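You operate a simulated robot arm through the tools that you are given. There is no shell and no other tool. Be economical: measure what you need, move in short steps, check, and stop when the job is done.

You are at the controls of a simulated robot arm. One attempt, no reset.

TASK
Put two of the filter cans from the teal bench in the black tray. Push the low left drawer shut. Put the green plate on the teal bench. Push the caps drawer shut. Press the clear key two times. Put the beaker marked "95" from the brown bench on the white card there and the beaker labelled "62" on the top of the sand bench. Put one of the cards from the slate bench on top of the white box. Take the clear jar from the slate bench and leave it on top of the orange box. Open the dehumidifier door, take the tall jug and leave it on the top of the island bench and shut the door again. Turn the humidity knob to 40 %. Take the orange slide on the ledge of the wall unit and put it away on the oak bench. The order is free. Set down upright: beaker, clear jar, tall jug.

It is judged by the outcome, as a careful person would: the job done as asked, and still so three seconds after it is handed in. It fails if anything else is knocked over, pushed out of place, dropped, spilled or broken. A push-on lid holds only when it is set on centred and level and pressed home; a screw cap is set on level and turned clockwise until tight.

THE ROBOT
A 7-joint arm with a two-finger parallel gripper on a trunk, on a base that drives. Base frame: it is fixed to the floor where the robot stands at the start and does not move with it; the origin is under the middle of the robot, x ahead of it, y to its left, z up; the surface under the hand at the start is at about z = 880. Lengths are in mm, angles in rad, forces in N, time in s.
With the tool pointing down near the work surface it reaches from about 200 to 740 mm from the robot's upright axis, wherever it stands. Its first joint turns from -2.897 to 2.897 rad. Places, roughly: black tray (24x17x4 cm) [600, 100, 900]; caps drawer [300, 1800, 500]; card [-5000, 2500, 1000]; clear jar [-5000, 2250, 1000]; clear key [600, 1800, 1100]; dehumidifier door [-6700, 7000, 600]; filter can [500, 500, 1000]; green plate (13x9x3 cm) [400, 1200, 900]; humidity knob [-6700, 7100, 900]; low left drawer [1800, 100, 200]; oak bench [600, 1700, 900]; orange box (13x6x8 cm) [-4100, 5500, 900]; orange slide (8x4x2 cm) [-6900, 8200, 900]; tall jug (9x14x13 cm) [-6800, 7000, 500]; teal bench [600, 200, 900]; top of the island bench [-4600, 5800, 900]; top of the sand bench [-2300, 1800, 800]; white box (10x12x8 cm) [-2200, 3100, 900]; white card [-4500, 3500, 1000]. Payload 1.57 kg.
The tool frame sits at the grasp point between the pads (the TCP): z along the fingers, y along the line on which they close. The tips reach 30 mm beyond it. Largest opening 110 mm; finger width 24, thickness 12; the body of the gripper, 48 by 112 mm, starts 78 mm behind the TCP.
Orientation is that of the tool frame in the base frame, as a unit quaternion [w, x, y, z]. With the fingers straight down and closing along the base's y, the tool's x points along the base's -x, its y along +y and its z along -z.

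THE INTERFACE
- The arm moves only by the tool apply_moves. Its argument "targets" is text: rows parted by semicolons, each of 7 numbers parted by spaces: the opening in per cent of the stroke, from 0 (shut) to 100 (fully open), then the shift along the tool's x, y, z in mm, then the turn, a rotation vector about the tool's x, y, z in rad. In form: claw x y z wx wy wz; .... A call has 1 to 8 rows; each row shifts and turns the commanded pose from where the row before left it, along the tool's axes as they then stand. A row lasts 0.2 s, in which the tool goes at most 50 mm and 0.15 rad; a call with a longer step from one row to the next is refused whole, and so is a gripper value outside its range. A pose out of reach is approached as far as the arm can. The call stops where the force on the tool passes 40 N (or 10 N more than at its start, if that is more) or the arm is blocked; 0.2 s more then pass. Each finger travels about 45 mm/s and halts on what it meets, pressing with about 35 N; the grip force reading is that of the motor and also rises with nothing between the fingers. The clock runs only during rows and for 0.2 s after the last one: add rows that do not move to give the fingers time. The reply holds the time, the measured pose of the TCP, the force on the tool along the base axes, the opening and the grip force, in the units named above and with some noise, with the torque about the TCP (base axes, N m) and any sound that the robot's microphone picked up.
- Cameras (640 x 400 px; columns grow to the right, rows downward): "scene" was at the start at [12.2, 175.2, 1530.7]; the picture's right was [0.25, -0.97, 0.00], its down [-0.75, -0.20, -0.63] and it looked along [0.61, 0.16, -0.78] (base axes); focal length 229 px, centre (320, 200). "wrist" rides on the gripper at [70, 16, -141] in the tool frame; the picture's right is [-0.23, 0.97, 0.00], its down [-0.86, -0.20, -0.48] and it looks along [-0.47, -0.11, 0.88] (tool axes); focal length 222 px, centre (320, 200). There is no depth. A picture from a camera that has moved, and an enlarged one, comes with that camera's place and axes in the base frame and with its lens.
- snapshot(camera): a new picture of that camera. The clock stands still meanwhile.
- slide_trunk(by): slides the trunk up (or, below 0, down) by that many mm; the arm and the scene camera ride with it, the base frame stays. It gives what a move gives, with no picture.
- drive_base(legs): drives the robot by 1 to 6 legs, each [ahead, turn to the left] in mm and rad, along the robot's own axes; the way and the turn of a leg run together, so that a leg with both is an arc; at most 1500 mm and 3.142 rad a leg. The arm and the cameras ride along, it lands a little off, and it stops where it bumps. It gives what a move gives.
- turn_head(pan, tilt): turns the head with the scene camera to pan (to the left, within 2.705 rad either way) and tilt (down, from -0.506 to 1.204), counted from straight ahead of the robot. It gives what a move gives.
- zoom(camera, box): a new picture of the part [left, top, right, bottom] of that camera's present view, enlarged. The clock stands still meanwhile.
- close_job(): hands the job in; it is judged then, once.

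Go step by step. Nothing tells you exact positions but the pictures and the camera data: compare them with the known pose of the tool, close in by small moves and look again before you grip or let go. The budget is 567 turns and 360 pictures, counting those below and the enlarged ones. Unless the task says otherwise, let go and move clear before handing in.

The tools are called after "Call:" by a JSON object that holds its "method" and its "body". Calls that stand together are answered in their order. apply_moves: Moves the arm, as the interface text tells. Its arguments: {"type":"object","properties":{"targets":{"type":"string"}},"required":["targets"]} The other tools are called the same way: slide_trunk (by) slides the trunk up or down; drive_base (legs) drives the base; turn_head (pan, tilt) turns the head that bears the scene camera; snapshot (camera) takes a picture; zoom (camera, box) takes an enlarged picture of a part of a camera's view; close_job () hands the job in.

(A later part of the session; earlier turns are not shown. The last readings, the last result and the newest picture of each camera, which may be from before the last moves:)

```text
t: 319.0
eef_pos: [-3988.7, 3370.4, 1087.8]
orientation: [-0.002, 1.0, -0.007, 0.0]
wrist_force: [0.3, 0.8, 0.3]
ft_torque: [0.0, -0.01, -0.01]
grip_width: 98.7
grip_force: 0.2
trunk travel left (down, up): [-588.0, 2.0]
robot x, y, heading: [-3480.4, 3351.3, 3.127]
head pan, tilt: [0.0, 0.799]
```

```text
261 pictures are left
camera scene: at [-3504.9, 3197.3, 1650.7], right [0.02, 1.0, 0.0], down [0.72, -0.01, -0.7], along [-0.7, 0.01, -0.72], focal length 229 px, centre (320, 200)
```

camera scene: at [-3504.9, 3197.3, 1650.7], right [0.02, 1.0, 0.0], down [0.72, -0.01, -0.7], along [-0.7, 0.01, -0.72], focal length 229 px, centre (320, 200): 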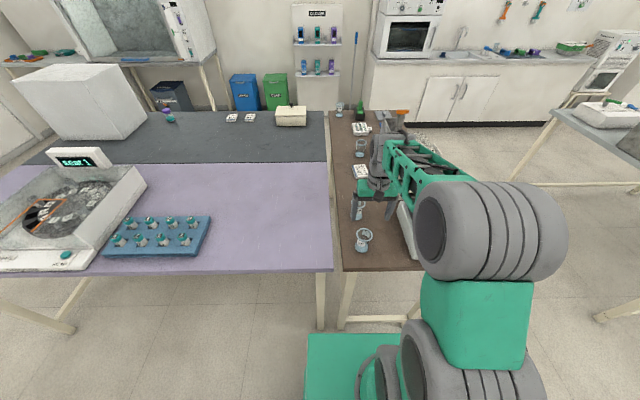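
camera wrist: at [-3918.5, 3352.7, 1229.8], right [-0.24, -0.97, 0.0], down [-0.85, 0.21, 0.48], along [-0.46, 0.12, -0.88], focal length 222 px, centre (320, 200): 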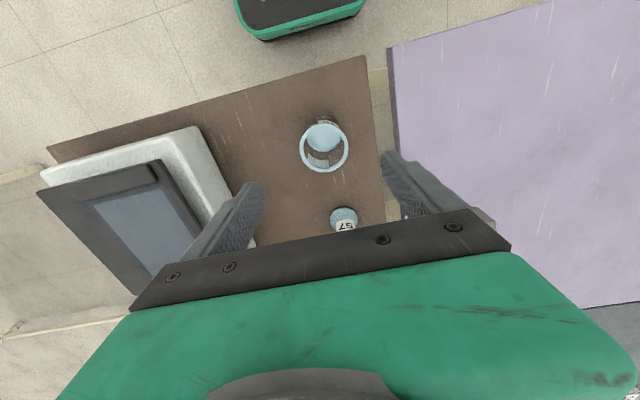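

Call:
{"method": "apply_moves", "body": {"targets": "90 0 3 45 0 0 0; 90 0 0 45 0 0 0; 90 0 0 37 0 0 0; 90 0 0 0 0 0 0; 60 0 0 0 0 0 0; 40 0 0 0 0 0 0; 10 0 0 0 0 0 0; 0 0 0 0 0 0 0"}}

Call:
{"method": "snapshot", "body": {"camera": "wrist"}}

Call:
{"method": "zoom", "body": {"camera": "scene", "box": [320, 180, 420, 270]}}

```text
t: 320.8
eef_pos: [-3991.7, 3366.2, 963.2]
orientation: [-0.002, 1.0, -0.006, 0.0]
wrist_force: [0.2, -0.5, 1.7]
ft_torque: [-0.06, -0.03, 0.0]
grip_width: 57.1
grip_force: 24.9
trunk travel left (down, up): [-588.0, 2.0]
robot x, y, heading: [-3480.9, 3349.9, 3.128]
head pan, tilt: [0.0, 0.799]
```

```text
260 pictures are left
camera wrist: at [-3922.6, 3349.2, 1104.1], right [-0.24, -0.97, 0.0], down [-0.85, 0.21, 0.48], along [-0.46, 0.12, -0.88], focal length 222 px, centre (320, 200)
```

wrist: 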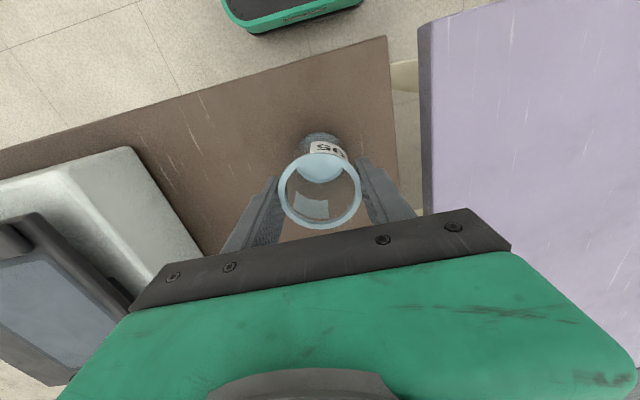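

```text
4.44 times, centred on (370, 225) of scene
camera zoom: at [-3504.9, 3197.3, 1650.7], right [0.02, 1.0, 0.0], down [0.72, -0.01, -0.7], along [-0.7, 0.01, -0.72], focal length 1016 px, centre (98, 89)
```

zoom: 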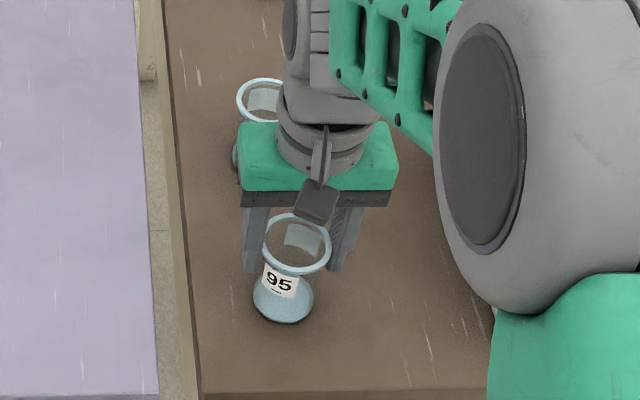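

It reads 95. I tighten and lift.

Call:
{"method": "apply_moves", "body": {"targets": "0 0 0 0 0 0 0; 0 0 0 -15 0 0 0; 0 0 0 -30 0 0 0; 0 0 0 -45 0 0 0; 0 0 0 -45 0 0 0; 0 0 0 -45 0 0 0; 0 0 0 0 0 0 0"}}

Call:
{"method": "snapshot", "body": {"camera": "wrist"}}

```text
t: 322.4
eef_pos: [-3989.2, 3366.3, 1142.1]
orientation: [-0.002, 1.0, -0.007, -0.001]
wrist_force: [0.8, 0.4, -0.3]
ft_torque: [0.02, -0.02, 0.0]
grip_width: 56.9
grip_force: 34.8
trunk travel left (down, up): [-588.0, 2.0]
robot x, y, heading: [-3478.9, 3349.9, 3.122]
head pan, tilt: [0.0, 0.799]
```

```text
258 pictures are left
camera wrist: at [-3920.6, 3349.3, 1284.4], right [-0.24, -0.97, 0.0], down [-0.85, 0.21, 0.48], along [-0.46, 0.12, -0.88], focal length 222 px, centre (320, 200)
```

wrist: 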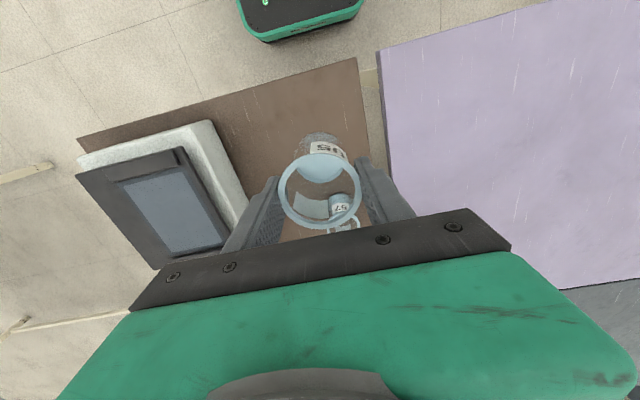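

Beaker held. I raise it further and drive back to the north side of the bench.

Call:
{"method": "apply_moves", "body": {"targets": "0 30 0 -38 0 0 0; 0 30 0 -38 0 0 0; 0 0 0 0 0 0 0"}}

Call:
{"method": "drive_base", "body": {"legs": [[-100, 0], [0, -1.551], [800, 0], [0, 1.571], [1020, 0], [0, 1.571]]}}

Call:
{"method": "snapshot", "body": {"camera": "scene"}}

Call:
{"method": "snapshot", "body": {"camera": "wrist"}}

```text
t: 323.2
eef_pos: [-3930.4, 3365.1, 1219.8]
orientation: [-0.002, 1.0, -0.006, 0.001]
wrist_force: [0.7, 0.3, -0.9]
ft_torque: [0.0, 0.03, 0.03]
grip_width: 56.6
grip_force: 34.6
trunk travel left (down, up): [-588.0, 2.0]
robot x, y, heading: [-3481.0, 3351.3, 3.126]
head pan, tilt: [0.0, 0.799]
```

```text
t: 344.1
eef_pos: [-4392.0, 3756.4, 1218.7]
orientation: [-0.002, 0.729, 0.684, -0.001]
wrist_force: [-0.9, 0.0, -0.6]
ft_torque: [0.0, 0.03, -0.02]
grip_width: 56.9
grip_force: 34.8
trunk travel left (down, up): [-588.0, 2.0]
robot x, y, heading: [-4357.6, 4203.2, -1.639]
head pan, tilt: [0.0, 0.799]
```

```text
257 pictures are left
camera scene: at [-4203.6, 4173.8, 1650.6], right [-1.0, 0.06, 0.0], down [0.05, 0.72, -0.7], along [-0.05, -0.7, -0.72], focal length 229 px, centre (320, 200)
```

scene: 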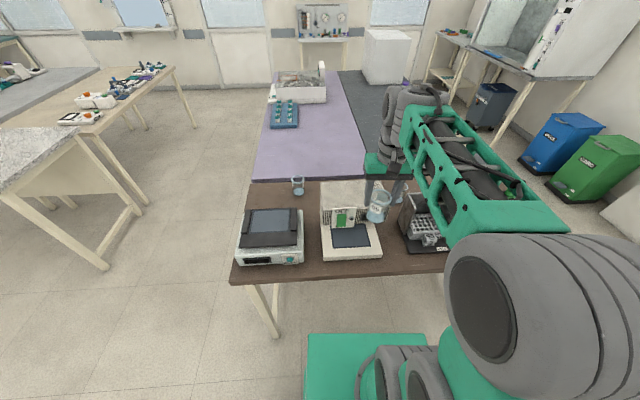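

```text
256 pictures are left
camera wrist: at [-4370.3, 3823.7, 1361.4], right [0.96, -0.29, 0.0], down [-0.25, -0.84, 0.48], along [-0.14, -0.46, -0.88], focal length 222 px, centre (320, 200)
```

wrist: 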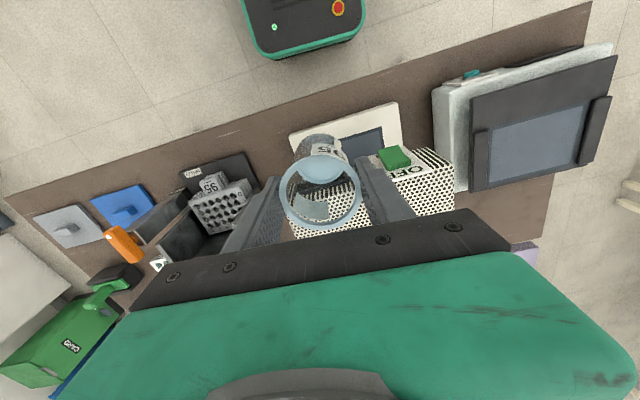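

I shift the base west to about x=-4570 so the arm clears the tower, then approach.

Call:
{"method": "drive_base", "body": {"legs": [[0, -1.503], [212, 0], [0, 1.571], [190, 0]]}}

Call:
{"method": "snapshot", "body": {"camera": "scene"}}

Call:
{"method": "snapshot", "body": {"camera": "wrist"}}

```text
t: 354.3
eef_pos: [-4592.5, 3560.3, 1220.2]
orientation: [-0.001, 0.715, 0.699, -0.001]
wrist_force: [0.0, 0.4, -1.3]
ft_torque: [0.02, -0.02, -0.02]
grip_width: 56.7
grip_force: 35.0
trunk travel left (down, up): [-588.0, 2.0]
robot x, y, heading: [-4574.3, 4011.8, -1.598]
head pan, tilt: [0.0, 0.799]
```

```text
255 pictures are left
camera scene: at [-4420.4, 3985.7, 1650.6], right [-1.0, 0.03, 0.0], down [0.02, 0.72, -0.7], along [-0.02, -0.7, -0.72], focal length 229 px, centre (320, 200)
```

scene: 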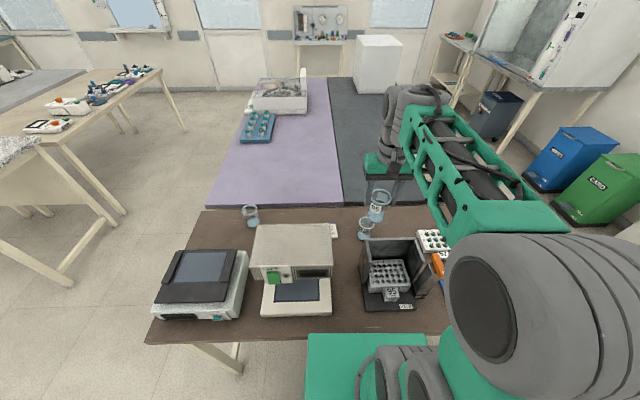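

```text
254 pictures are left
camera wrist: at [-4573.7, 3629.7, 1361.1], right [0.97, -0.25, 0.0], down [-0.22, -0.85, 0.48], along [-0.12, -0.46, -0.88], focal length 222 px, centre (320, 200)
```

wrist: 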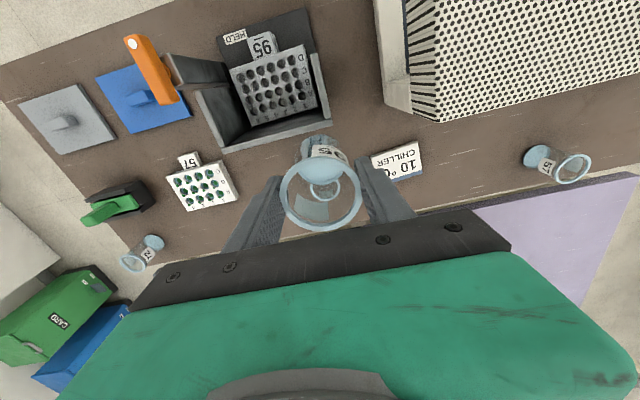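

The gap between tower (west edge x≈-4460, top 1090) and gray box is clear. I bring the beaker to the card: first south, then east, lowering.

Call:
{"method": "apply_moves", "body": {"targets": "0 -41 0 5 0 0 0; 0 -41 0 5 0 0 0; 0 -41 0 10 0 0 0; 0 0 37 15 0 0 0; 0 0 37 15 0 0 0; 0 0 37 20 0 0 0; 0 0 36 20 0 0 0; 0 0 0 0 0 0 0"}}

Call:
{"method": "snapshot", "body": {"camera": "wrist"}}

Call:
{"method": "snapshot", "body": {"camera": "scene"}}

```text
t: 356.1
eef_pos: [-4447.5, 3432.9, 1129.5]
orientation: [-0.001, 0.716, 0.698, -0.002]
wrist_force: [1.0, 0.1, -0.7]
ft_torque: [0.02, 0.0, 0.01]
grip_width: 57.0
grip_force: 34.8
trunk travel left (down, up): [-588.0, 2.0]
robot x, y, heading: [-4576.6, 4009.9, -1.594]
head pan, tilt: [0.0, 0.799]
```

```text
253 pictures are left
camera wrist: at [-4428.8, 3502.7, 1271.6], right [0.97, -0.25, 0.0], down [-0.22, -0.85, 0.48], along [-0.12, -0.46, -0.88], focal length 222 px, centre (320, 200)
```

wrist: 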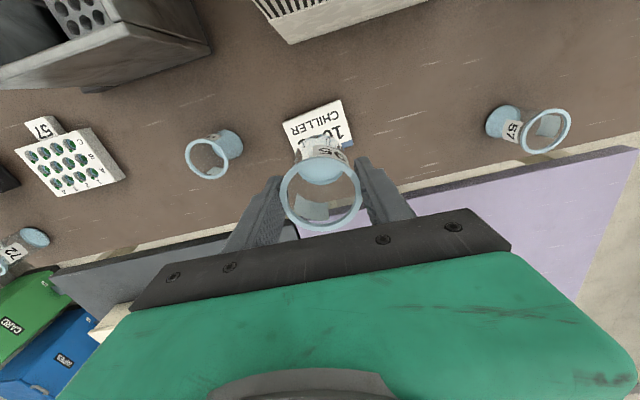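

```text
252 pictures are left
camera scene: at [-4420.4, 3986.6, 1650.7], right [-1.0, 0.03, 0.0], down [0.02, 0.72, -0.7], along [-0.02, -0.7, -0.72], focal length 229 px, centre (320, 200)
```

scene: 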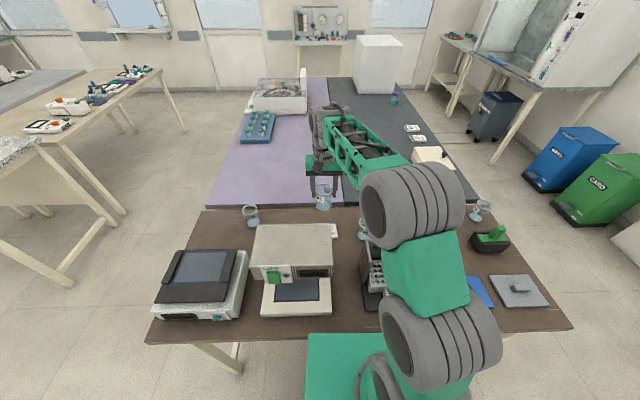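

Call:
{"method": "zoom", "body": {"camera": "wrist", "box": [250, 80, 390, 240]}}

```text
2.50 times, centred on (320, 160) of wrist
camera zoom: at [-4428.8, 3502.7, 1271.6], right [0.97, -0.25, 0.0], down [-0.22, -0.85, 0.48], along [-0.12, -0.46, -0.88], focal length 555 px, centre (320, 300)
```

zoom: 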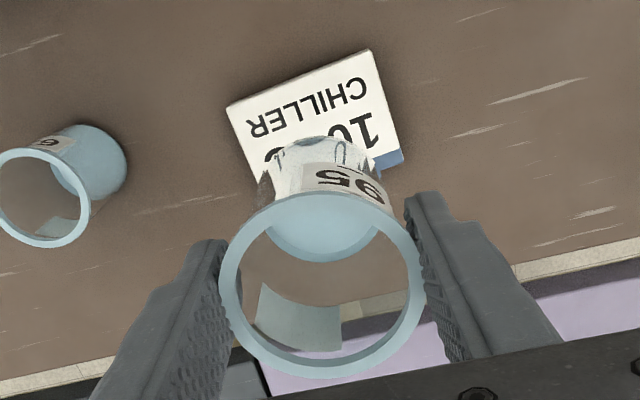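

The card lies at [-4452, 3430], ~10×8 cm. I lower the beaker over its middle.

Call:
{"method": "apply_moves", "body": {"targets": "0 -3 -4 40 0 0 0; 0 0 0 40 0 0 0; 0 0 0 40 0 0 0; 0 0 0 20 0 0 0; 0 0 0 0 0 0 0"}}

Call:
{"method": "snapshot", "body": {"camera": "wrist"}}

Call:
{"method": "zoom", "body": {"camera": "scene", "box": [240, 170, 420, 290]}}

```text
t: 357.3
eef_pos: [-4450.8, 3433.4, 986.6]
orientation: [-0.002, 0.716, 0.698, -0.001]
wrist_force: [0.5, 0.3, -0.5]
ft_torque: [-0.03, 0.01, 0.0]
grip_width: 56.9
grip_force: 34.9
trunk travel left (down, up): [-588.0, 2.0]
robot x, y, heading: [-4572.1, 4011.7, -1.597]
head pan, tilt: [0.0, 0.799]
```

```text
250 pictures are left
camera wrist: at [-4433.4, 3501.9, 1128.9], right [0.97, -0.25, 0.0], down [-0.22, -0.85, 0.48], along [-0.12, -0.46, -0.88], focal length 222 px, centre (320, 200)
```

wrist: 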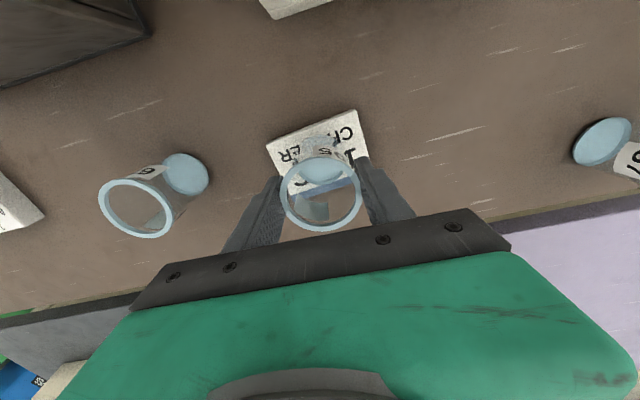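

```text
3.33 times, centred on (330, 230) of scene
camera zoom: at [-4420.3, 3986.8, 1650.7], right [-1.0, 0.03, 0.0], down [0.02, 0.72, -0.7], along [-0.02, -0.7, -0.72], focal length 762 px, centre (287, 100)
```

zoom: 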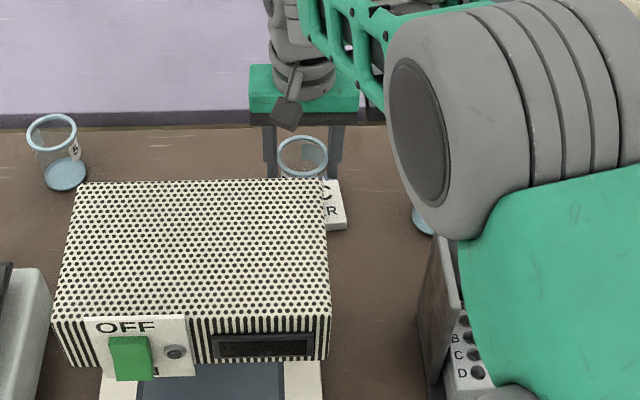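

Call:
{"method": "apply_moves", "body": {"targets": "0 0 0 6 0 0 0; 0 0 0 3 0 0 0; 0 0 0 2 0 0 0; 0 0 0 0 0 0 0"}}

```text
t: 358.3
eef_pos: [-4451.6, 3430.6, 979.2]
orientation: [0.0, 0.716, 0.698, -0.001]
wrist_force: [-1.0, 1.4, 10.6]
ft_torque: [0.24, 0.06, 0.01]
grip_width: 56.9
grip_force: 34.8
trunk travel left (down, up): [-588.0, 2.0]
robot x, y, heading: [-4574.5, 4010.3, -1.598]
head pan, tilt: [0.0, 0.799]
```

Contact on the card. I open and rise straight up.

Call:
{"method": "apply_moves", "body": {"targets": "60 0 0 -1 0 0 0; 70 0 0 0 0 0 0; 80 0 0 0 0 0 0; 80 0 0 0 0 0 0; 80 0 0 -40 0 0 0; 80 0 0 -45 0 0 0; 80 0 0 -45 0 0 0; 80 0 0 0 0 0 0"}}

Call:
{"method": "snapshot", "body": {"camera": "wrist"}}

```text
t: 360.1
eef_pos: [-4451.9, 3429.5, 1108.4]
orientation: [-0.002, 0.715, 0.699, -0.001]
wrist_force: [-0.4, -0.2, -0.2]
ft_torque: [0.02, 0.0, 0.01]
grip_width: 88.3
grip_force: 0.0
trunk travel left (down, up): [-588.0, 2.0]
robot x, y, heading: [-4570.7, 4009.4, -1.598]
head pan, tilt: [0.0, 0.799]
```

```text
248 pictures are left
camera wrist: at [-4433.8, 3498.7, 1250.5], right [0.97, -0.25, 0.0], down [-0.22, -0.85, 0.48], along [-0.12, -0.46, -0.88], focal length 222 px, centre (320, 200)
```

wrist: 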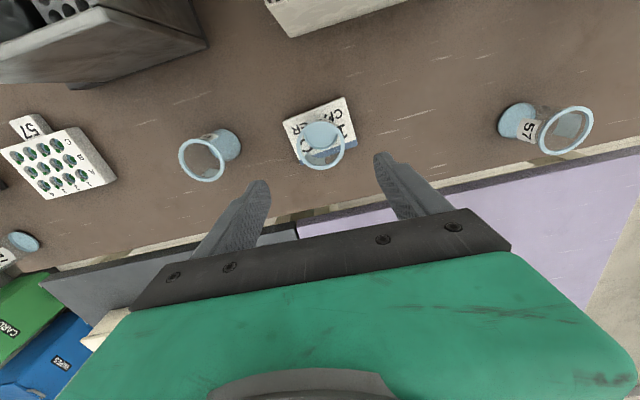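

The "95" beaker stands on the card. Now over to the "62" beaker at [-4610, 3448].

Call:
{"method": "apply_moves", "body": {"targets": "90 4 -40 0 0 0 0; 90 4 -40 0 0 0 0; 90 4 -40 0 0 0 0; 90 3 -38 10 0 0 0; 90 0 0 0 0 0 0"}}

Call:
{"method": "snapshot", "body": {"camera": "wrist"}}

Call:
{"method": "snapshot", "body": {"camera": "scene"}}

```text
t: 361.3
eef_pos: [-4607.9, 3453.7, 1100.7]
orientation: [-0.001, 0.716, 0.698, -0.002]
wrist_force: [0.5, 0.3, 0.2]
ft_torque: [0.01, 0.0, -0.01]
grip_width: 98.8
grip_force: 0.2
trunk travel left (down, up): [-588.0, 2.0]
robot x, y, heading: [-4571.8, 4010.3, -1.593]
head pan, tilt: [0.0, 0.799]
```

```text
247 pictures are left
camera wrist: at [-4589.9, 3523.5, 1243.0], right [0.97, -0.25, 0.0], down [-0.22, -0.85, 0.48], along [-0.12, -0.46, -0.88], focal length 222 px, centre (320, 200)
```

wrist: 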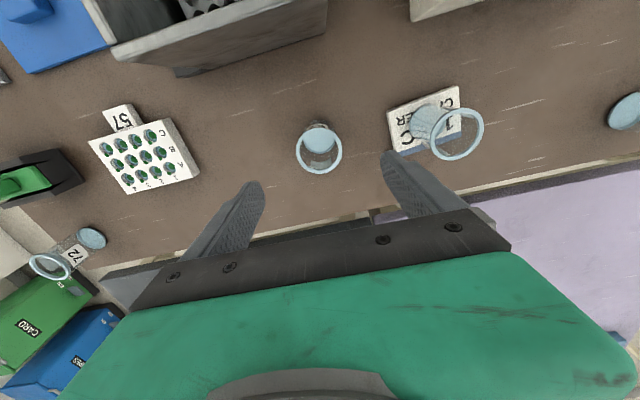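

```text
246 pictures are left
camera scene: at [-4420.3, 3986.8, 1650.7], right [-1.0, 0.03, 0.0], down [0.02, 0.72, -0.7], along [-0.02, -0.7, -0.72], focal length 229 px, centre (320, 200)
```

scene: 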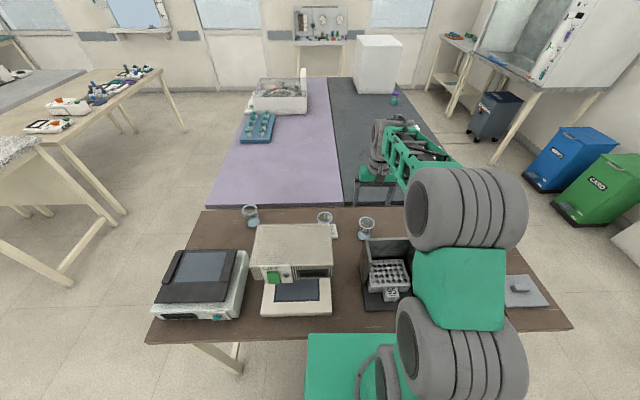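

Call:
{"method": "apply_moves", "body": {"targets": "90 -5 -3 45 0 0 0; 90 0 0 45 0 0 0; 90 0 0 45 0 0 0; 90 0 0 3 0 0 0; 60 0 0 0 0 0 0; 40 0 0 0 0 0 0; 10 0 0 0 0 0 0; 0 0 0 0 0 0 0"}}

Call:
{"method": "snapshot", "body": {"camera": "wrist"}}

```text
t: 363.1
eef_pos: [-4615.6, 3443.8, 962.0]
orientation: [-0.002, 0.716, 0.698, -0.001]
wrist_force: [0.3, 0.4, 1.0]
ft_torque: [-0.02, -0.02, 0.02]
grip_width: 49.7
grip_force: 18.9
trunk travel left (down, up): [-588.0, 2.0]
robot x, y, heading: [-4574.9, 4013.3, -1.595]
head pan, tilt: [0.0, 0.799]
```

```text
245 pictures are left
camera wrist: at [-4597.0, 3513.7, 1104.3], right [0.97, -0.25, 0.0], down [-0.22, -0.85, 0.48], along [-0.12, -0.46, -0.88], focal length 222 px, centre (320, 200)
```

wrist: 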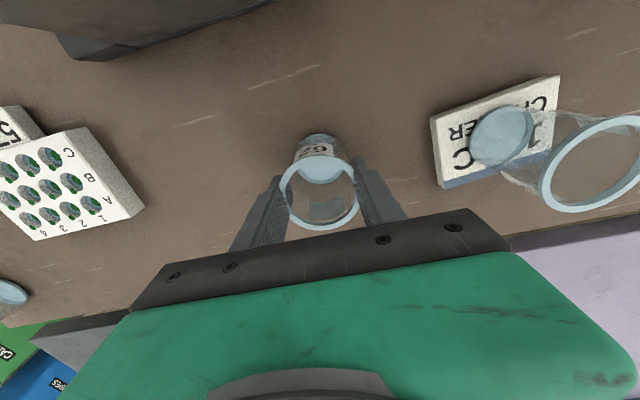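

Call:
{"method": "apply_moves", "body": {"targets": "0 0 0 0 0 0 0; 0 0 0 -15 0 0 0; 0 0 0 -35 0 0 0; 0 0 0 -45 0 0 0; 0 0 0 -45 0 0 0; 0 0 0 -45 0 0 0; 0 0 0 0 0 0 0"}}

Call:
{"method": "zoom", "body": {"camera": "scene", "box": [300, 110, 480, 230]}}

Call:
{"method": "snapshot", "body": {"camera": "wrist"}}

```text
t: 364.7
eef_pos: [-4609.2, 3444.7, 1148.3]
orientation: [-0.001, 0.716, 0.698, -0.001]
wrist_force: [-1.2, 0.0, -0.6]
ft_torque: [-0.01, -0.01, 0.01]
grip_width: 49.2
grip_force: 35.0
trunk travel left (down, up): [-588.0, 2.0]
robot x, y, heading: [-4573.1, 4009.4, -1.598]
head pan, tilt: [0.0, 0.799]
```

```text
3.33 times, centred on (390, 170) of scene
camera zoom: at [-4420.4, 3986.7, 1650.6], right [-1.0, 0.03, 0.0], down [0.02, 0.72, -0.7], along [-0.02, -0.7, -0.72], focal length 762 px, centre (87, 300)
```

zoom: 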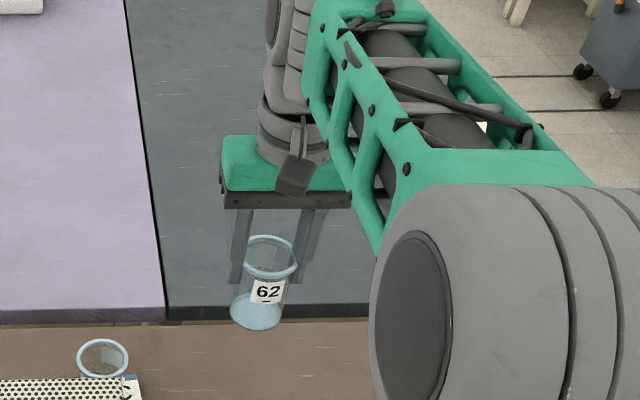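

```text
243 pictures are left
camera wrist: at [-4591.2, 3514.6, 1290.2], right [0.97, -0.25, 0.0], down [-0.22, -0.85, 0.48], along [-0.12, -0.46, -0.88], focal length 222 px, centre (320, 200)
```

wrist: 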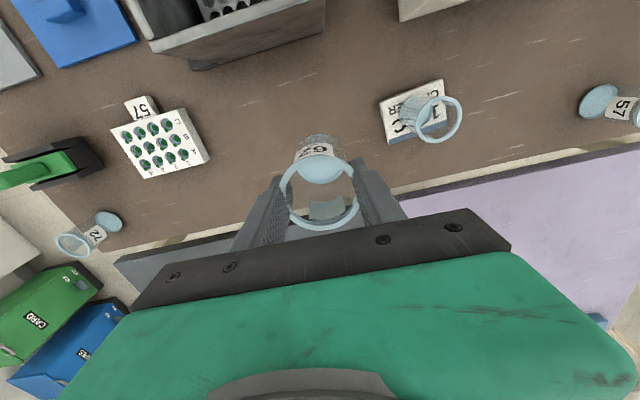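

"62" confirmed in hand. I draw the arm in and drive round to the aisle west of the sand bench.

Call:
{"method": "apply_moves", "body": {"targets": "0 35 0 -25 0 0 0; 0 35 0 -25 0 0 0; 0 35 0 0 0 0 0; 0 0 0 0 0 0 0"}}

Call:
{"method": "drive_base", "body": {"legs": [[-200, 0], [0, 1.598], [1150, 0], [0, -1.571], [1500, 0], [600, 0]]}}

Call:
{"method": "drive_base", "body": {"legs": [[0, 1.571]]}}

Call:
{"method": "turn_head", "body": {"pan": 0.2, "tilt": 0.6}}

Call:
{"method": "snapshot", "body": {"camera": "scene"}}

```text
t: 365.7
eef_pos: [-4604.4, 3550.8, 1199.2]
orientation: [-0.002, 0.716, 0.698, 0.0]
wrist_force: [-0.3, 0.3, -0.6]
ft_torque: [-0.01, -0.01, 0.0]
grip_width: 49.3
grip_force: 35.4
trunk travel left (down, up): [-588.0, 2.0]
robot x, y, heading: [-4573.0, 4007.6, -1.599]
head pan, tilt: [0.0, 0.799]
```

```text
t: 390.5
eef_pos: [-3421.8, 1655.8, 1200.6]
orientation: [-0.002, 0.703, 0.711, 0.0]
wrist_force: [0.5, 1.1, -0.5]
ft_torque: [0.01, 0.03, 0.02]
grip_width: 49.4
grip_force: 34.9
trunk travel left (down, up): [-588.0, 2.0]
robot x, y, heading: [-3407.4, 2118.5, -1.564]
head pan, tilt: [0.0, 0.799]
```

```text
t: 394.6
eef_pos: [-2948.4, 2074.7, 1197.8]
orientation: [0.0, 0.025, 1.0, -0.001]
wrist_force: [0.6, 1.0, -1.3]
ft_torque: [0.01, -0.01, -0.01]
grip_width: 49.3
grip_force: 35.5
trunk travel left (down, up): [-588.0, 2.0]
robot x, y, heading: [-3408.6, 2118.2, -0.052]
head pan, tilt: [0.0, 0.799]
```

```text
t: 395.3
eef_pos: [-2946.6, 2076.0, 1198.8]
orientation: [0.0, 0.024, 1.0, -0.002]
wrist_force: [0.6, 0.4, -0.8]
ft_torque: [0.02, 0.01, 0.02]
grip_width: 49.1
grip_force: 35.0
trunk travel left (down, up): [-588.0, 2.0]
robot x, y, heading: [-3408.0, 2119.7, -0.05]
head pan, tilt: [0.201, 0.6]
```

```text
242 pictures are left
camera scene: at [-3373.1, 2289.6, 1667.5], right [0.15, -0.99, 0.0], down [-0.56, -0.08, -0.82], along [0.82, 0.12, -0.57], focal length 229 px, centre (320, 200)
```

scene: 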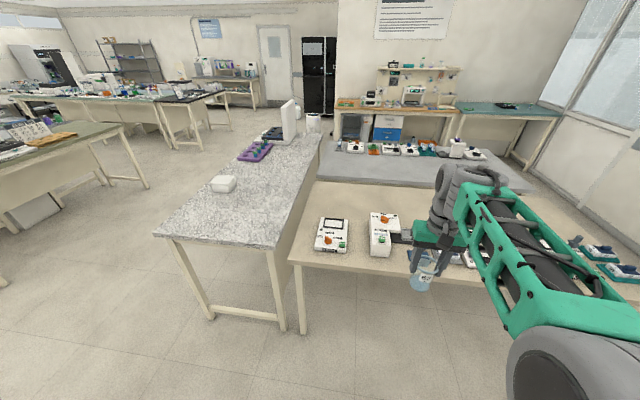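

The sand bench's front edge is at x≈-2700 with items along the front; free space lies behind them. I drive closer.

Call:
{"method": "drive_base", "body": {"legs": [[440, 0.05]]}}

Call:
{"method": "turn_head", "body": {"pan": 0.1, "tilt": 0.8}}

Call:
{"method": "snapshot", "body": {"camera": "scene"}}

Call:
{"method": "snapshot", "body": {"camera": "wrist"}}

```text
t: 398.0
eef_pos: [-2506.9, 2082.7, 1198.8]
orientation: [-0.001, 0.003, 1.0, -0.002]
wrist_force: [-0.5, -0.1, -0.9]
ft_torque: [0.02, 0.04, 0.01]
grip_width: 49.3
grip_force: 34.6
trunk travel left (down, up): [-588.0, 2.0]
robot x, y, heading: [-2970.2, 2106.5, -0.011]
head pan, tilt: [0.201, 0.6]
```

```text
t: 398.7
eef_pos: [-2506.3, 2082.3, 1199.3]
orientation: [0.0, 0.002, 1.0, -0.003]
wrist_force: [0.5, 0.1, -0.7]
ft_torque: [-0.01, 0.02, 0.0]
grip_width: 49.6
grip_force: 35.1
trunk travel left (down, up): [-588.0, 2.0]
robot x, y, heading: [-2970.9, 2104.2, -0.014]
head pan, tilt: [0.099, 0.799]
```

```text
241 pictures are left
camera scene: at [-2947.7, 2268.5, 1650.7], right [0.09, -1.0, 0.0], down [-0.71, -0.07, -0.7], along [0.69, 0.06, -0.72], focal length 229 px, centre (320, 200)
```

scene: 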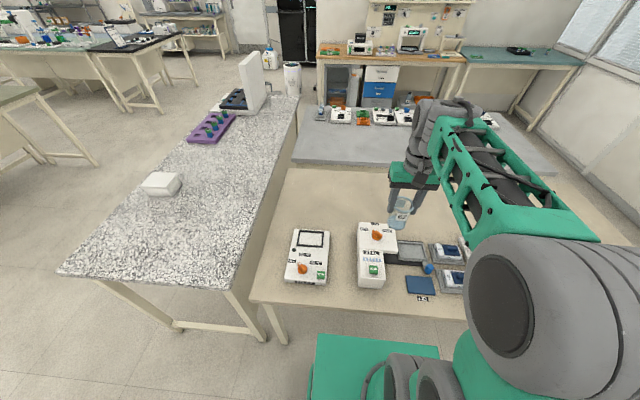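

```text
240 pictures are left
camera wrist: at [-2576.8, 2099.9, 1340.9], right [0.23, 0.97, 0.0], down [0.85, -0.2, 0.48], along [0.46, -0.11, -0.88], focal length 222 px, centre (320, 200)
```

wrist: 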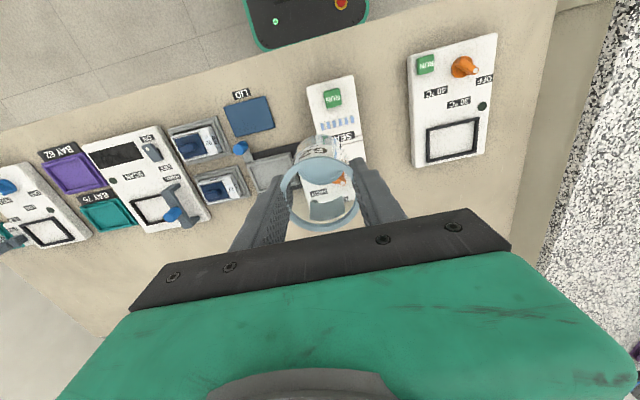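

Free spot: about [-2270, 2200], behind the devices. I move in slightly and bring the beaker over.

Call:
{"method": "drive_base", "body": {"legs": [[35, 0.0]]}}

Call:
{"method": "apply_moves", "body": {"targets": "0 -34 20 0 0 0 0; 0 -34 20 0 0 0 0; 0 -34 20 20 0 0 0; 0 -34 20 25 0 0 0; 0 -34 20 25 0 0 0; 0 -32 18 25 0 0 0; 0 0 0 35 0 0 0; 0 0 0 0 0 0 0"}}

Call:
{"method": "snapshot", "body": {"camera": "scene"}}

Call:
{"method": "snapshot", "body": {"camera": "wrist"}}

```text
t: 399.6
eef_pos: [-2472.4, 2082.0, 1198.5]
orientation: [-0.001, 0.002, 1.0, -0.001]
wrist_force: [0.1, -0.6, -0.7]
ft_torque: [0.03, -0.02, 0.03]
grip_width: 49.5
grip_force: 34.4
trunk travel left (down, up): [-588.0, 2.0]
robot x, y, heading: [-2934.2, 2104.9, -0.011]
head pan, tilt: [0.099, 0.799]
```

```text
t: 401.4
eef_pos: [-2266.6, 2200.3, 1070.4]
orientation: [-0.001, 0.003, 1.0, -0.002]
wrist_force: [0.0, -0.6, -0.3]
ft_torque: [0.01, 0.04, -0.01]
grip_width: 49.3
grip_force: 34.8
trunk travel left (down, up): [-588.0, 2.0]
robot x, y, heading: [-2934.7, 2107.1, -0.009]
head pan, tilt: [0.099, 0.799]
```

```text
239 pictures are left
camera scene: at [-2912.7, 2268.2, 1650.7], right [0.09, -1.0, 0.0], down [-0.71, -0.07, -0.7], along [0.69, 0.06, -0.72], focal length 229 px, centre (320, 200)
```

scene: 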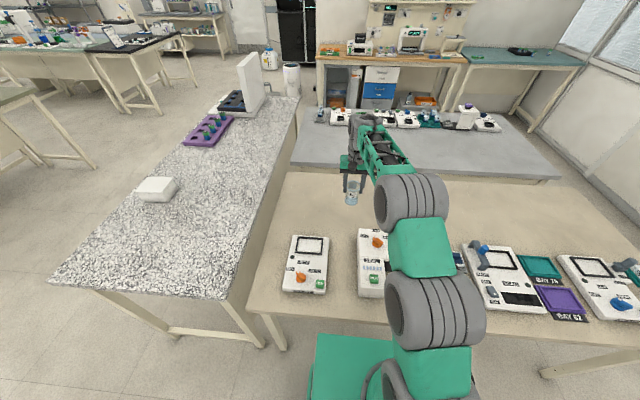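

```text
238 pictures are left
camera wrist: at [-2336.7, 2217.5, 1211.2], right [0.23, 0.97, 0.0], down [0.85, -0.2, 0.48], along [0.46, -0.11, -0.88], focal length 222 px, centre (320, 200)
```

wrist: 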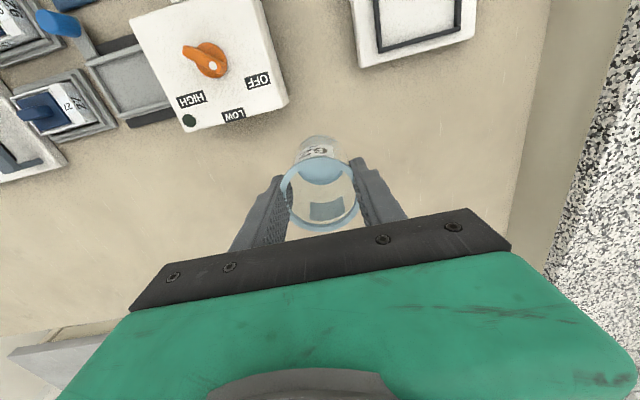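

Call:
{"method": "apply_moves", "body": {"targets": "0 -10 0 30 0 0 0; 0 -10 0 30 0 0 0; 0 0 0 30 0 0 0; 0 0 0 20 0 0 0; 0 0 0 10 0 0 0; 0 0 0 0 0 0 0"}}

Call:
{"method": "zoom", "body": {"camera": "scene", "box": [280, 130, 420, 250]}}

Call:
{"method": "snapshot", "body": {"camera": "wrist"}}

```text
t: 402.8
eef_pos: [-2251.6, 2198.9, 946.3]
orientation: [0.0, 0.002, 1.0, -0.001]
wrist_force: [0.0, -0.1, 0.0]
ft_torque: [0.0, 0.0, -0.01]
grip_width: 49.2
grip_force: 34.9
trunk travel left (down, up): [-588.0, 2.0]
robot x, y, heading: [-2929.9, 2106.1, -0.013]
head pan, tilt: [0.099, 0.799]
```

```text
3.33 times, centred on (350, 190) of scene
camera zoom: at [-2912.6, 2268.3, 1650.7], right [0.09, -1.0, 0.0], down [-0.71, -0.07, -0.7], along [0.69, 0.06, -0.72], focal length 762 px, centre (220, 233)
```

zoom: 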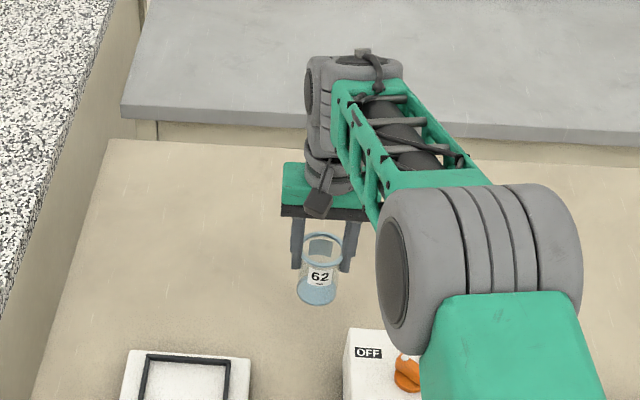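

```text
236 pictures are left
camera wrist: at [-2319.6, 2216.1, 1088.6], right [0.23, 0.97, 0.0], down [0.85, -0.2, 0.48], along [0.46, -0.11, -0.88], focal length 222 px, centre (320, 200)
```

wrist: 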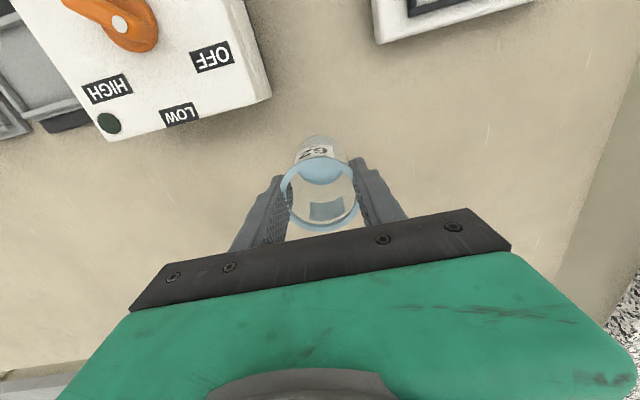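

Call:
{"method": "apply_moves", "body": {"targets": "0 0 0 6 0 0 0; 0 0 0 6 0 0 0; 0 0 0 6 0 0 0; 0 0 0 5 0 0 0; 0 0 0 5 0 0 0; 0 0 0 4 0 0 0; 0 0 0 4 0 0 0; 0 0 0 0 0 0 0"}}

Call:
{"method": "zoom", "body": {"camera": "scene", "box": [280, 130, 420, 250]}}

```text
t: 404.6
eef_pos: [-2250.3, 2198.3, 912.3]
orientation: [-0.001, 0.002, 1.0, -0.002]
wrist_force: [-0.3, -0.2, 0.1]
ft_torque: [-0.01, 0.0, 0.02]
grip_width: 49.3
grip_force: 35.3
trunk travel left (down, up): [-588.0, 2.0]
robot x, y, heading: [-2932.3, 2106.4, -0.009]
head pan, tilt: [0.099, 0.799]
```

```text
3.33 times, centred on (350, 190) of scene
camera zoom: at [-2912.5, 2268.2, 1650.7], right [0.09, -1.0, 0.0], down [-0.71, -0.07, -0.7], along [0.69, 0.06, -0.72], focal length 762 px, centre (220, 233)
```

zoom: 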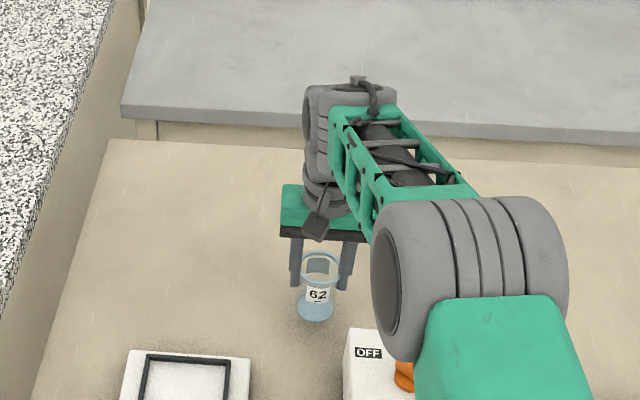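

Call:
{"method": "apply_moves", "body": {"targets": "0 0 0 5 0 0 0; 0 0 0 5 0 0 0; 0 0 0 4 0 0 0; 0 0 0 4 0 0 0; 0 0 0 0 0 0 0"}}

Call:
{"method": "apply_moves", "body": {"targets": "0 0 0 3 0 0 0; 0 0 0 3 0 0 0; 0 0 0 3 0 0 0; 0 0 0 0 0 0 0"}}

Call:
{"method": "zoom", "body": {"camera": "scene", "box": [280, 130, 420, 250]}}

```text
t: 405.8
eef_pos: [-2250.3, 2197.9, 894.0]
orientation: [-0.001, 0.002, 1.0, -0.002]
wrist_force: [-1.0, 0.1, 0.0]
ft_torque: [0.0, 0.02, -0.02]
grip_width: 49.6
grip_force: 35.4
trunk travel left (down, up): [-588.0, 2.0]
robot x, y, heading: [-2934.5, 2102.9, -0.008]
head pan, tilt: [0.099, 0.799]
```

```text
t: 406.8
eef_pos: [-2249.5, 2197.9, 884.1]
orientation: [-0.001, 0.003, 1.0, -0.002]
wrist_force: [-0.4, -0.6, -0.2]
ft_torque: [0.0, -0.03, 0.0]
grip_width: 49.2
grip_force: 35.5
trunk travel left (down, up): [-588.0, 2.0]
robot x, y, heading: [-2932.9, 2102.3, -0.01]
head pan, tilt: [0.099, 0.799]
```

```text
3.33 times, centred on (350, 190) of scene
camera zoom: at [-2912.5, 2268.2, 1650.7], right [0.09, -1.0, 0.0], down [-0.71, -0.07, -0.7], along [0.69, 0.06, -0.72], focal length 762 px, centre (220, 233)
```

zoom: 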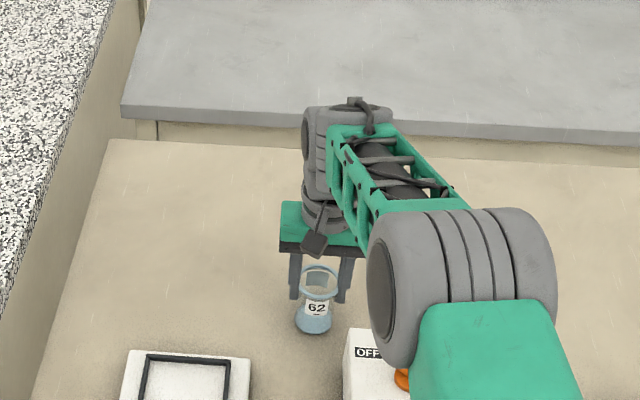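

Call:
{"method": "apply_moves", "body": {"targets": "0 0 0 3 0 0 0; 0 0 0 3 0 0 0; 0 0 0 3 0 0 0; 0 0 0 0 0 0 0"}}

Call:
{"method": "apply_moves", "body": {"targets": "0 0 0 3 0 0 0; 0 0 0 3 0 0 0; 0 0 0 3 0 0 0; 0 0 0 0 0 0 0"}}

```text
t: 407.8
eef_pos: [-2249.8, 2197.9, 883.0]
orientation: [0.003, 0.003, 1.0, 0.0]
wrist_force: [-4.9, -5.0, 35.1]
ft_torque: [-0.27, 0.78, 0.01]
grip_width: 49.6
grip_force: 34.8
trunk travel left (down, up): [-588.0, 2.0]
robot x, y, heading: [-2932.2, 2099.7, -0.007]
head pan, tilt: [0.099, 0.799]
```

```text
t: 408.2
eef_pos: [-2246.5, 2198.8, 882.6]
orientation: [0.007, 0.004, 1.0, 0.0]
wrist_force: [-0.7, 0.0, 16.4]
ft_torque: [0.18, 0.42, 0.0]
grip_width: 49.2
grip_force: 35.2
trunk travel left (down, up): [-588.0, 2.0]
robot x, y, heading: [-2936.0, 2103.5, -0.009]
head pan, tilt: [0.099, 0.799]
stopped in row 1: the force on the tool passed its limit at 49 N (the readings are from after the stop); the commanded pose is now the measured one
```

Contact with the bench (z≈800). I ease up slightly, open and rise.

Call:
{"method": "apply_moves", "body": {"targets": "0 0 0 -1 0 0 0; 40 0 0 0 0 0 0; 60 0 0 0 0 0 0; 75 0 0 0 0 0 0; 75 0 0 0 0 0 0; 75 0 0 -40 0 0 0; 75 0 0 -45 0 0 0; 75 0 0 -45 0 0 0"}}

Call:
{"method": "apply_moves", "body": {"targets": "75 0 0 -45 0 0 0; 75 0 0 -45 0 0 0; 75 35 -10 -20 0 0 0; 75 35 -10 -20 0 0 0; 75 35 -10 -20 0 0 0; 75 35 -10 -10 0 0 0; 75 0 0 0 0 0 0"}}

Call:
{"method": "snapshot", "body": {"camera": "wrist"}}

Call:
{"method": "snapshot", "body": {"camera": "scene"}}

```text
t: 410.0
eef_pos: [-2249.2, 2199.8, 1008.1]
orientation: [0.003, 0.003, 1.0, -0.001]
wrist_force: [0.6, 0.2, 0.1]
ft_torque: [-0.01, 0.0, 0.0]
grip_width: 82.5
grip_force: 0.0
trunk travel left (down, up): [-588.0, 2.0]
robot x, y, heading: [-2933.2, 2102.4, -0.007]
head pan, tilt: [0.099, 0.799]
```

```text
t: 411.6
eef_pos: [-2388.5, 2157.7, 1169.1]
orientation: [0.005, 0.003, 1.0, -0.001]
wrist_force: [0.2, -0.6, -0.1]
ft_torque: [0.0, 0.02, 0.01]
grip_width: 82.6
grip_force: 0.1
trunk travel left (down, up): [-588.0, 2.0]
robot x, y, heading: [-2932.3, 2105.5, -0.009]
head pan, tilt: [0.099, 0.799]
```

```text
233 pictures are left
camera wrist: at [-2459.6, 2175.0, 1309.9], right [0.23, 0.97, 0.0], down [0.85, -0.2, 0.48], along [0.47, -0.11, -0.87], focal length 222 px, centre (320, 200)
```

wrist: 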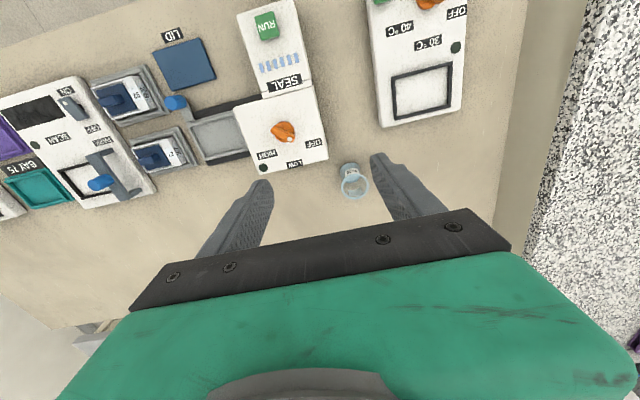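

```text
232 pictures are left
camera scene: at [-2912.4, 2268.2, 1650.6], right [0.09, -1.0, 0.0], down [-0.71, -0.07, -0.7], along [0.69, 0.06, -0.72], focal length 229 px, centre (320, 200)
```

scene: 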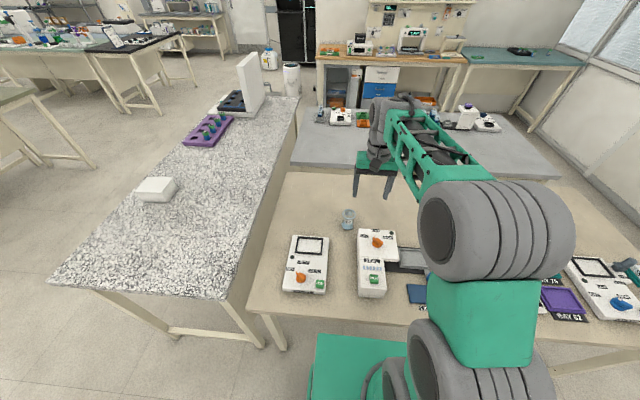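

"62" stands on the sand bench. Next, the slate bench's cards and jar from its west aisle; I drive round the north.

Call:
{"method": "drive_base", "body": {"legs": [[-480, 0], [0, 1.58], [1500, 0], [600, 0], [0, 1.571], [1500, 0]]}}

Call:
{"method": "drive_base", "body": {"legs": [[630, 0], [0, 1.571]]}}

Call:
{"method": "turn_head", "body": {"pan": 0.0, "tilt": 0.5}}

Call:
{"method": "snapshot", "body": {"camera": "scene"}}

```text
t: 439.3
eef_pos: [-5479.8, 4198.5, 1168.6]
orientation: [-0.001, 1.0, -0.005, -0.003]
wrist_force: [-0.9, -1.1, 0.4]
ft_torque: [-0.01, -0.02, -0.01]
grip_width: 82.8
grip_force: 0.0
trunk travel left (down, up): [-588.0, 2.0]
robot x, y, heading: [-4935.2, 4250.3, 3.128]
head pan, tilt: [0.099, 0.799]
```

```text
t: 446.6
eef_pos: [-5506.9, 3709.1, 1167.4]
orientation: [0.003, 0.711, 0.703, -0.003]
wrist_force: [-1.0, 0.4, 0.3]
ft_torque: [0.02, -0.02, 0.0]
grip_width: 82.8
grip_force: 0.1
trunk travel left (down, up): [-588.0, 2.0]
robot x, y, heading: [-5556.0, 4253.5, -1.581]
head pan, tilt: [0.099, 0.799]
```

```text
t: 447.4
eef_pos: [-5508.0, 3707.6, 1168.9]
orientation: [0.002, 0.711, 0.703, -0.003]
wrist_force: [-0.5, -0.1, -0.1]
ft_torque: [-0.03, -0.04, 0.01]
grip_width: 82.1
grip_force: 0.0
trunk travel left (down, up): [-588.0, 2.0]
robot x, y, heading: [-5557.5, 4251.3, -1.578]
head pan, tilt: [0.0, 0.499]
```

```text
231 pictures are left
camera scene: at [-5405.3, 4221.5, 1676.5], right [-1.0, 0.01, 0.0], down [0.01, 0.48, -0.88], along [-0.01, -0.88, -0.48], focal length 229 px, centre (320, 200)
```

scene: 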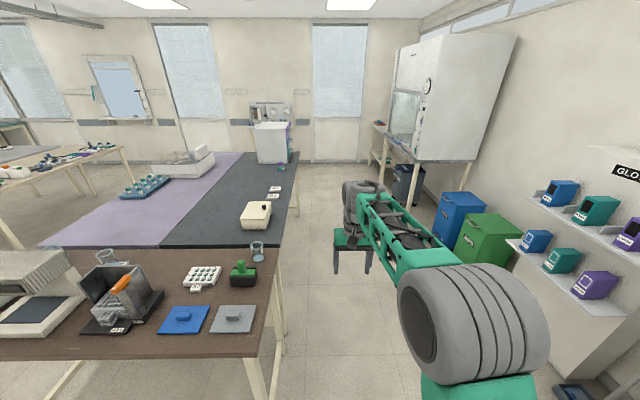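

Clear aisle. Cards at about [-5070, 2580] and [-5077, 2728], jar at [-5066, 2215]. I drive down and face east.

Call:
{"method": "drive_base", "body": {"legs": [[1500, 0], [100, 0], [0, 1.578], [70, 0]]}}

Call:
{"method": "turn_head", "body": {"pan": 0.0, "tilt": 0.8}}

Call:
{"method": "snapshot", "body": {"camera": "scene"}}

Call:
{"method": "snapshot", "body": {"camera": "wrist"}}

```text
t: 459.9
eef_pos: [-4971.6, 2703.0, 1168.0]
orientation: [0.003, 0.015, 1.0, -0.001]
wrist_force: [0.1, -0.3, -0.5]
ft_torque: [-0.02, 0.03, 0.01]
grip_width: 82.4
grip_force: 0.0
trunk travel left (down, up): [-588.0, 2.0]
robot x, y, heading: [-5523.2, 2661.2, -0.034]
head pan, tilt: [0.0, 0.499]
```

```text
t: 460.7
eef_pos: [-4973.1, 2701.7, 1168.7]
orientation: [0.003, 0.015, 1.0, -0.001]
wrist_force: [-0.3, -0.6, 1.1]
ft_torque: [0.04, 0.01, 0.0]
grip_width: 82.6
grip_force: 0.1
trunk travel left (down, up): [-588.0, 2.0]
robot x, y, heading: [-5516.9, 2659.7, -0.032]
head pan, tilt: [0.0, 0.799]
```

```text
230 pictures are left
camera scene: at [-5494.2, 2816.5, 1650.7], right [-0.03, -1.0, 0.0], down [-0.72, 0.02, -0.7], along [0.7, -0.02, -0.72], focal length 229 px, centre (320, 200)
```

scene: 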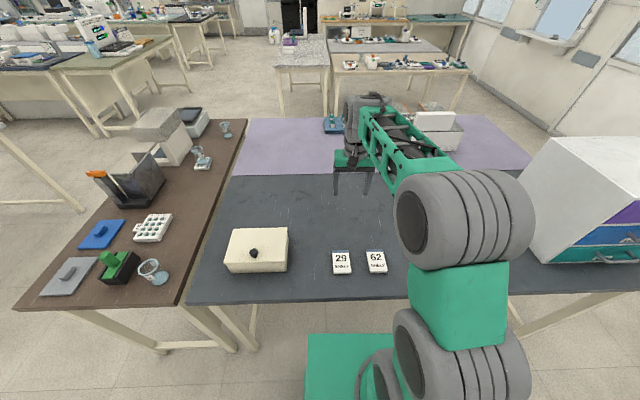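

```text
229 pictures are left
camera wrist: at [-5043.4, 2721.5, 1309.9], right [0.26, 0.97, 0.0], down [0.85, -0.22, 0.48], along [0.47, -0.12, -0.87], focal length 222 px, centre (320, 200)
```

wrist: 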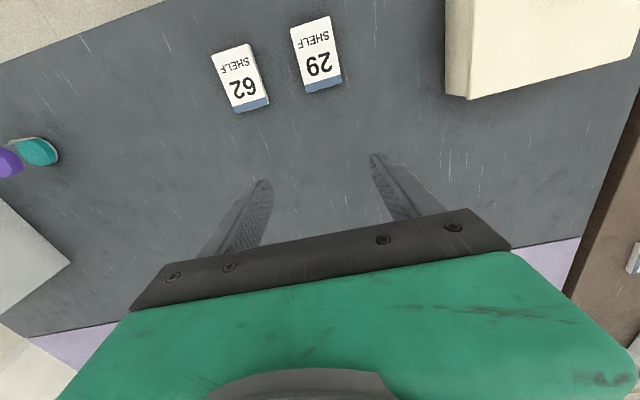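

Two shelf cards "29" and "62" lie there. I take "29" at [-5073, 2725] (64 mm wide along y).

Call:
{"method": "apply_moves", "body": {"targets": "82 25 5 35 0 0 0; 82 25 5 35 0 0 0; 82 25 5 35 0 0 0; 82 26 5 35 0 0 0; 82 0 0 28 0 0 0; 82 0 0 0 0 0 0"}}

Call:
{"method": "snapshot", "body": {"camera": "wrist"}}

```text
t: 462.1
eef_pos: [-5073.2, 2723.8, 999.8]
orientation: [0.004, 0.015, 1.0, 0.0]
wrist_force: [-0.3, 0.2, 0.0]
ft_torque: [0.01, 0.0, -0.01]
grip_width: 90.1
grip_force: 0.1
trunk travel left (down, up): [-588.0, 2.0]
robot x, y, heading: [-5517.4, 2660.3, -0.032]
head pan, tilt: [0.0, 0.799]
```

```text
228 pictures are left
camera wrist: at [-5143.1, 2742.1, 1140.2], right [0.26, 0.97, 0.0], down [0.85, -0.22, 0.48], along [0.47, -0.12, -0.87], focal length 222 px, centre (320, 200)
```

wrist: 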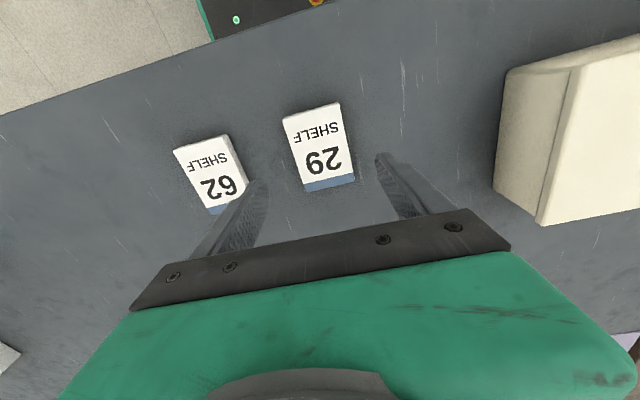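

Call:
{"method": "apply_moves", "body": {"targets": "82 0 0 45 0 0 0; 82 0 0 32 0 0 0; 82 0 0 5 0 0 0; 82 0 0 3 0 0 0; 82 0 0 0 0 0 0"}}

Call:
{"method": "snapshot", "body": {"camera": "wrist"}}

```text
t: 463.3
eef_pos: [-5070.9, 2725.1, 917.9]
orientation: [0.003, 0.014, 1.0, -0.001]
wrist_force: [0.1, -0.4, -0.4]
ft_torque: [-0.04, 0.0, -0.02]
grip_width: 90.2
grip_force: 0.1
trunk travel left (down, up): [-588.0, 2.0]
robot x, y, heading: [-5520.3, 2661.6, -0.027]
head pan, tilt: [0.0, 0.799]
```

```text
227 pictures are left
camera wrist: at [-5141.3, 2744.5, 1058.9], right [0.26, 0.97, 0.0], down [0.85, -0.22, 0.48], along [0.47, -0.12, -0.87], focal length 222 px, centre (320, 200)
```

wrist: 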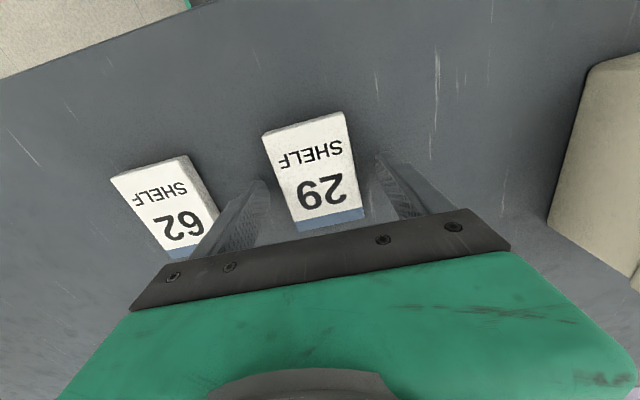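

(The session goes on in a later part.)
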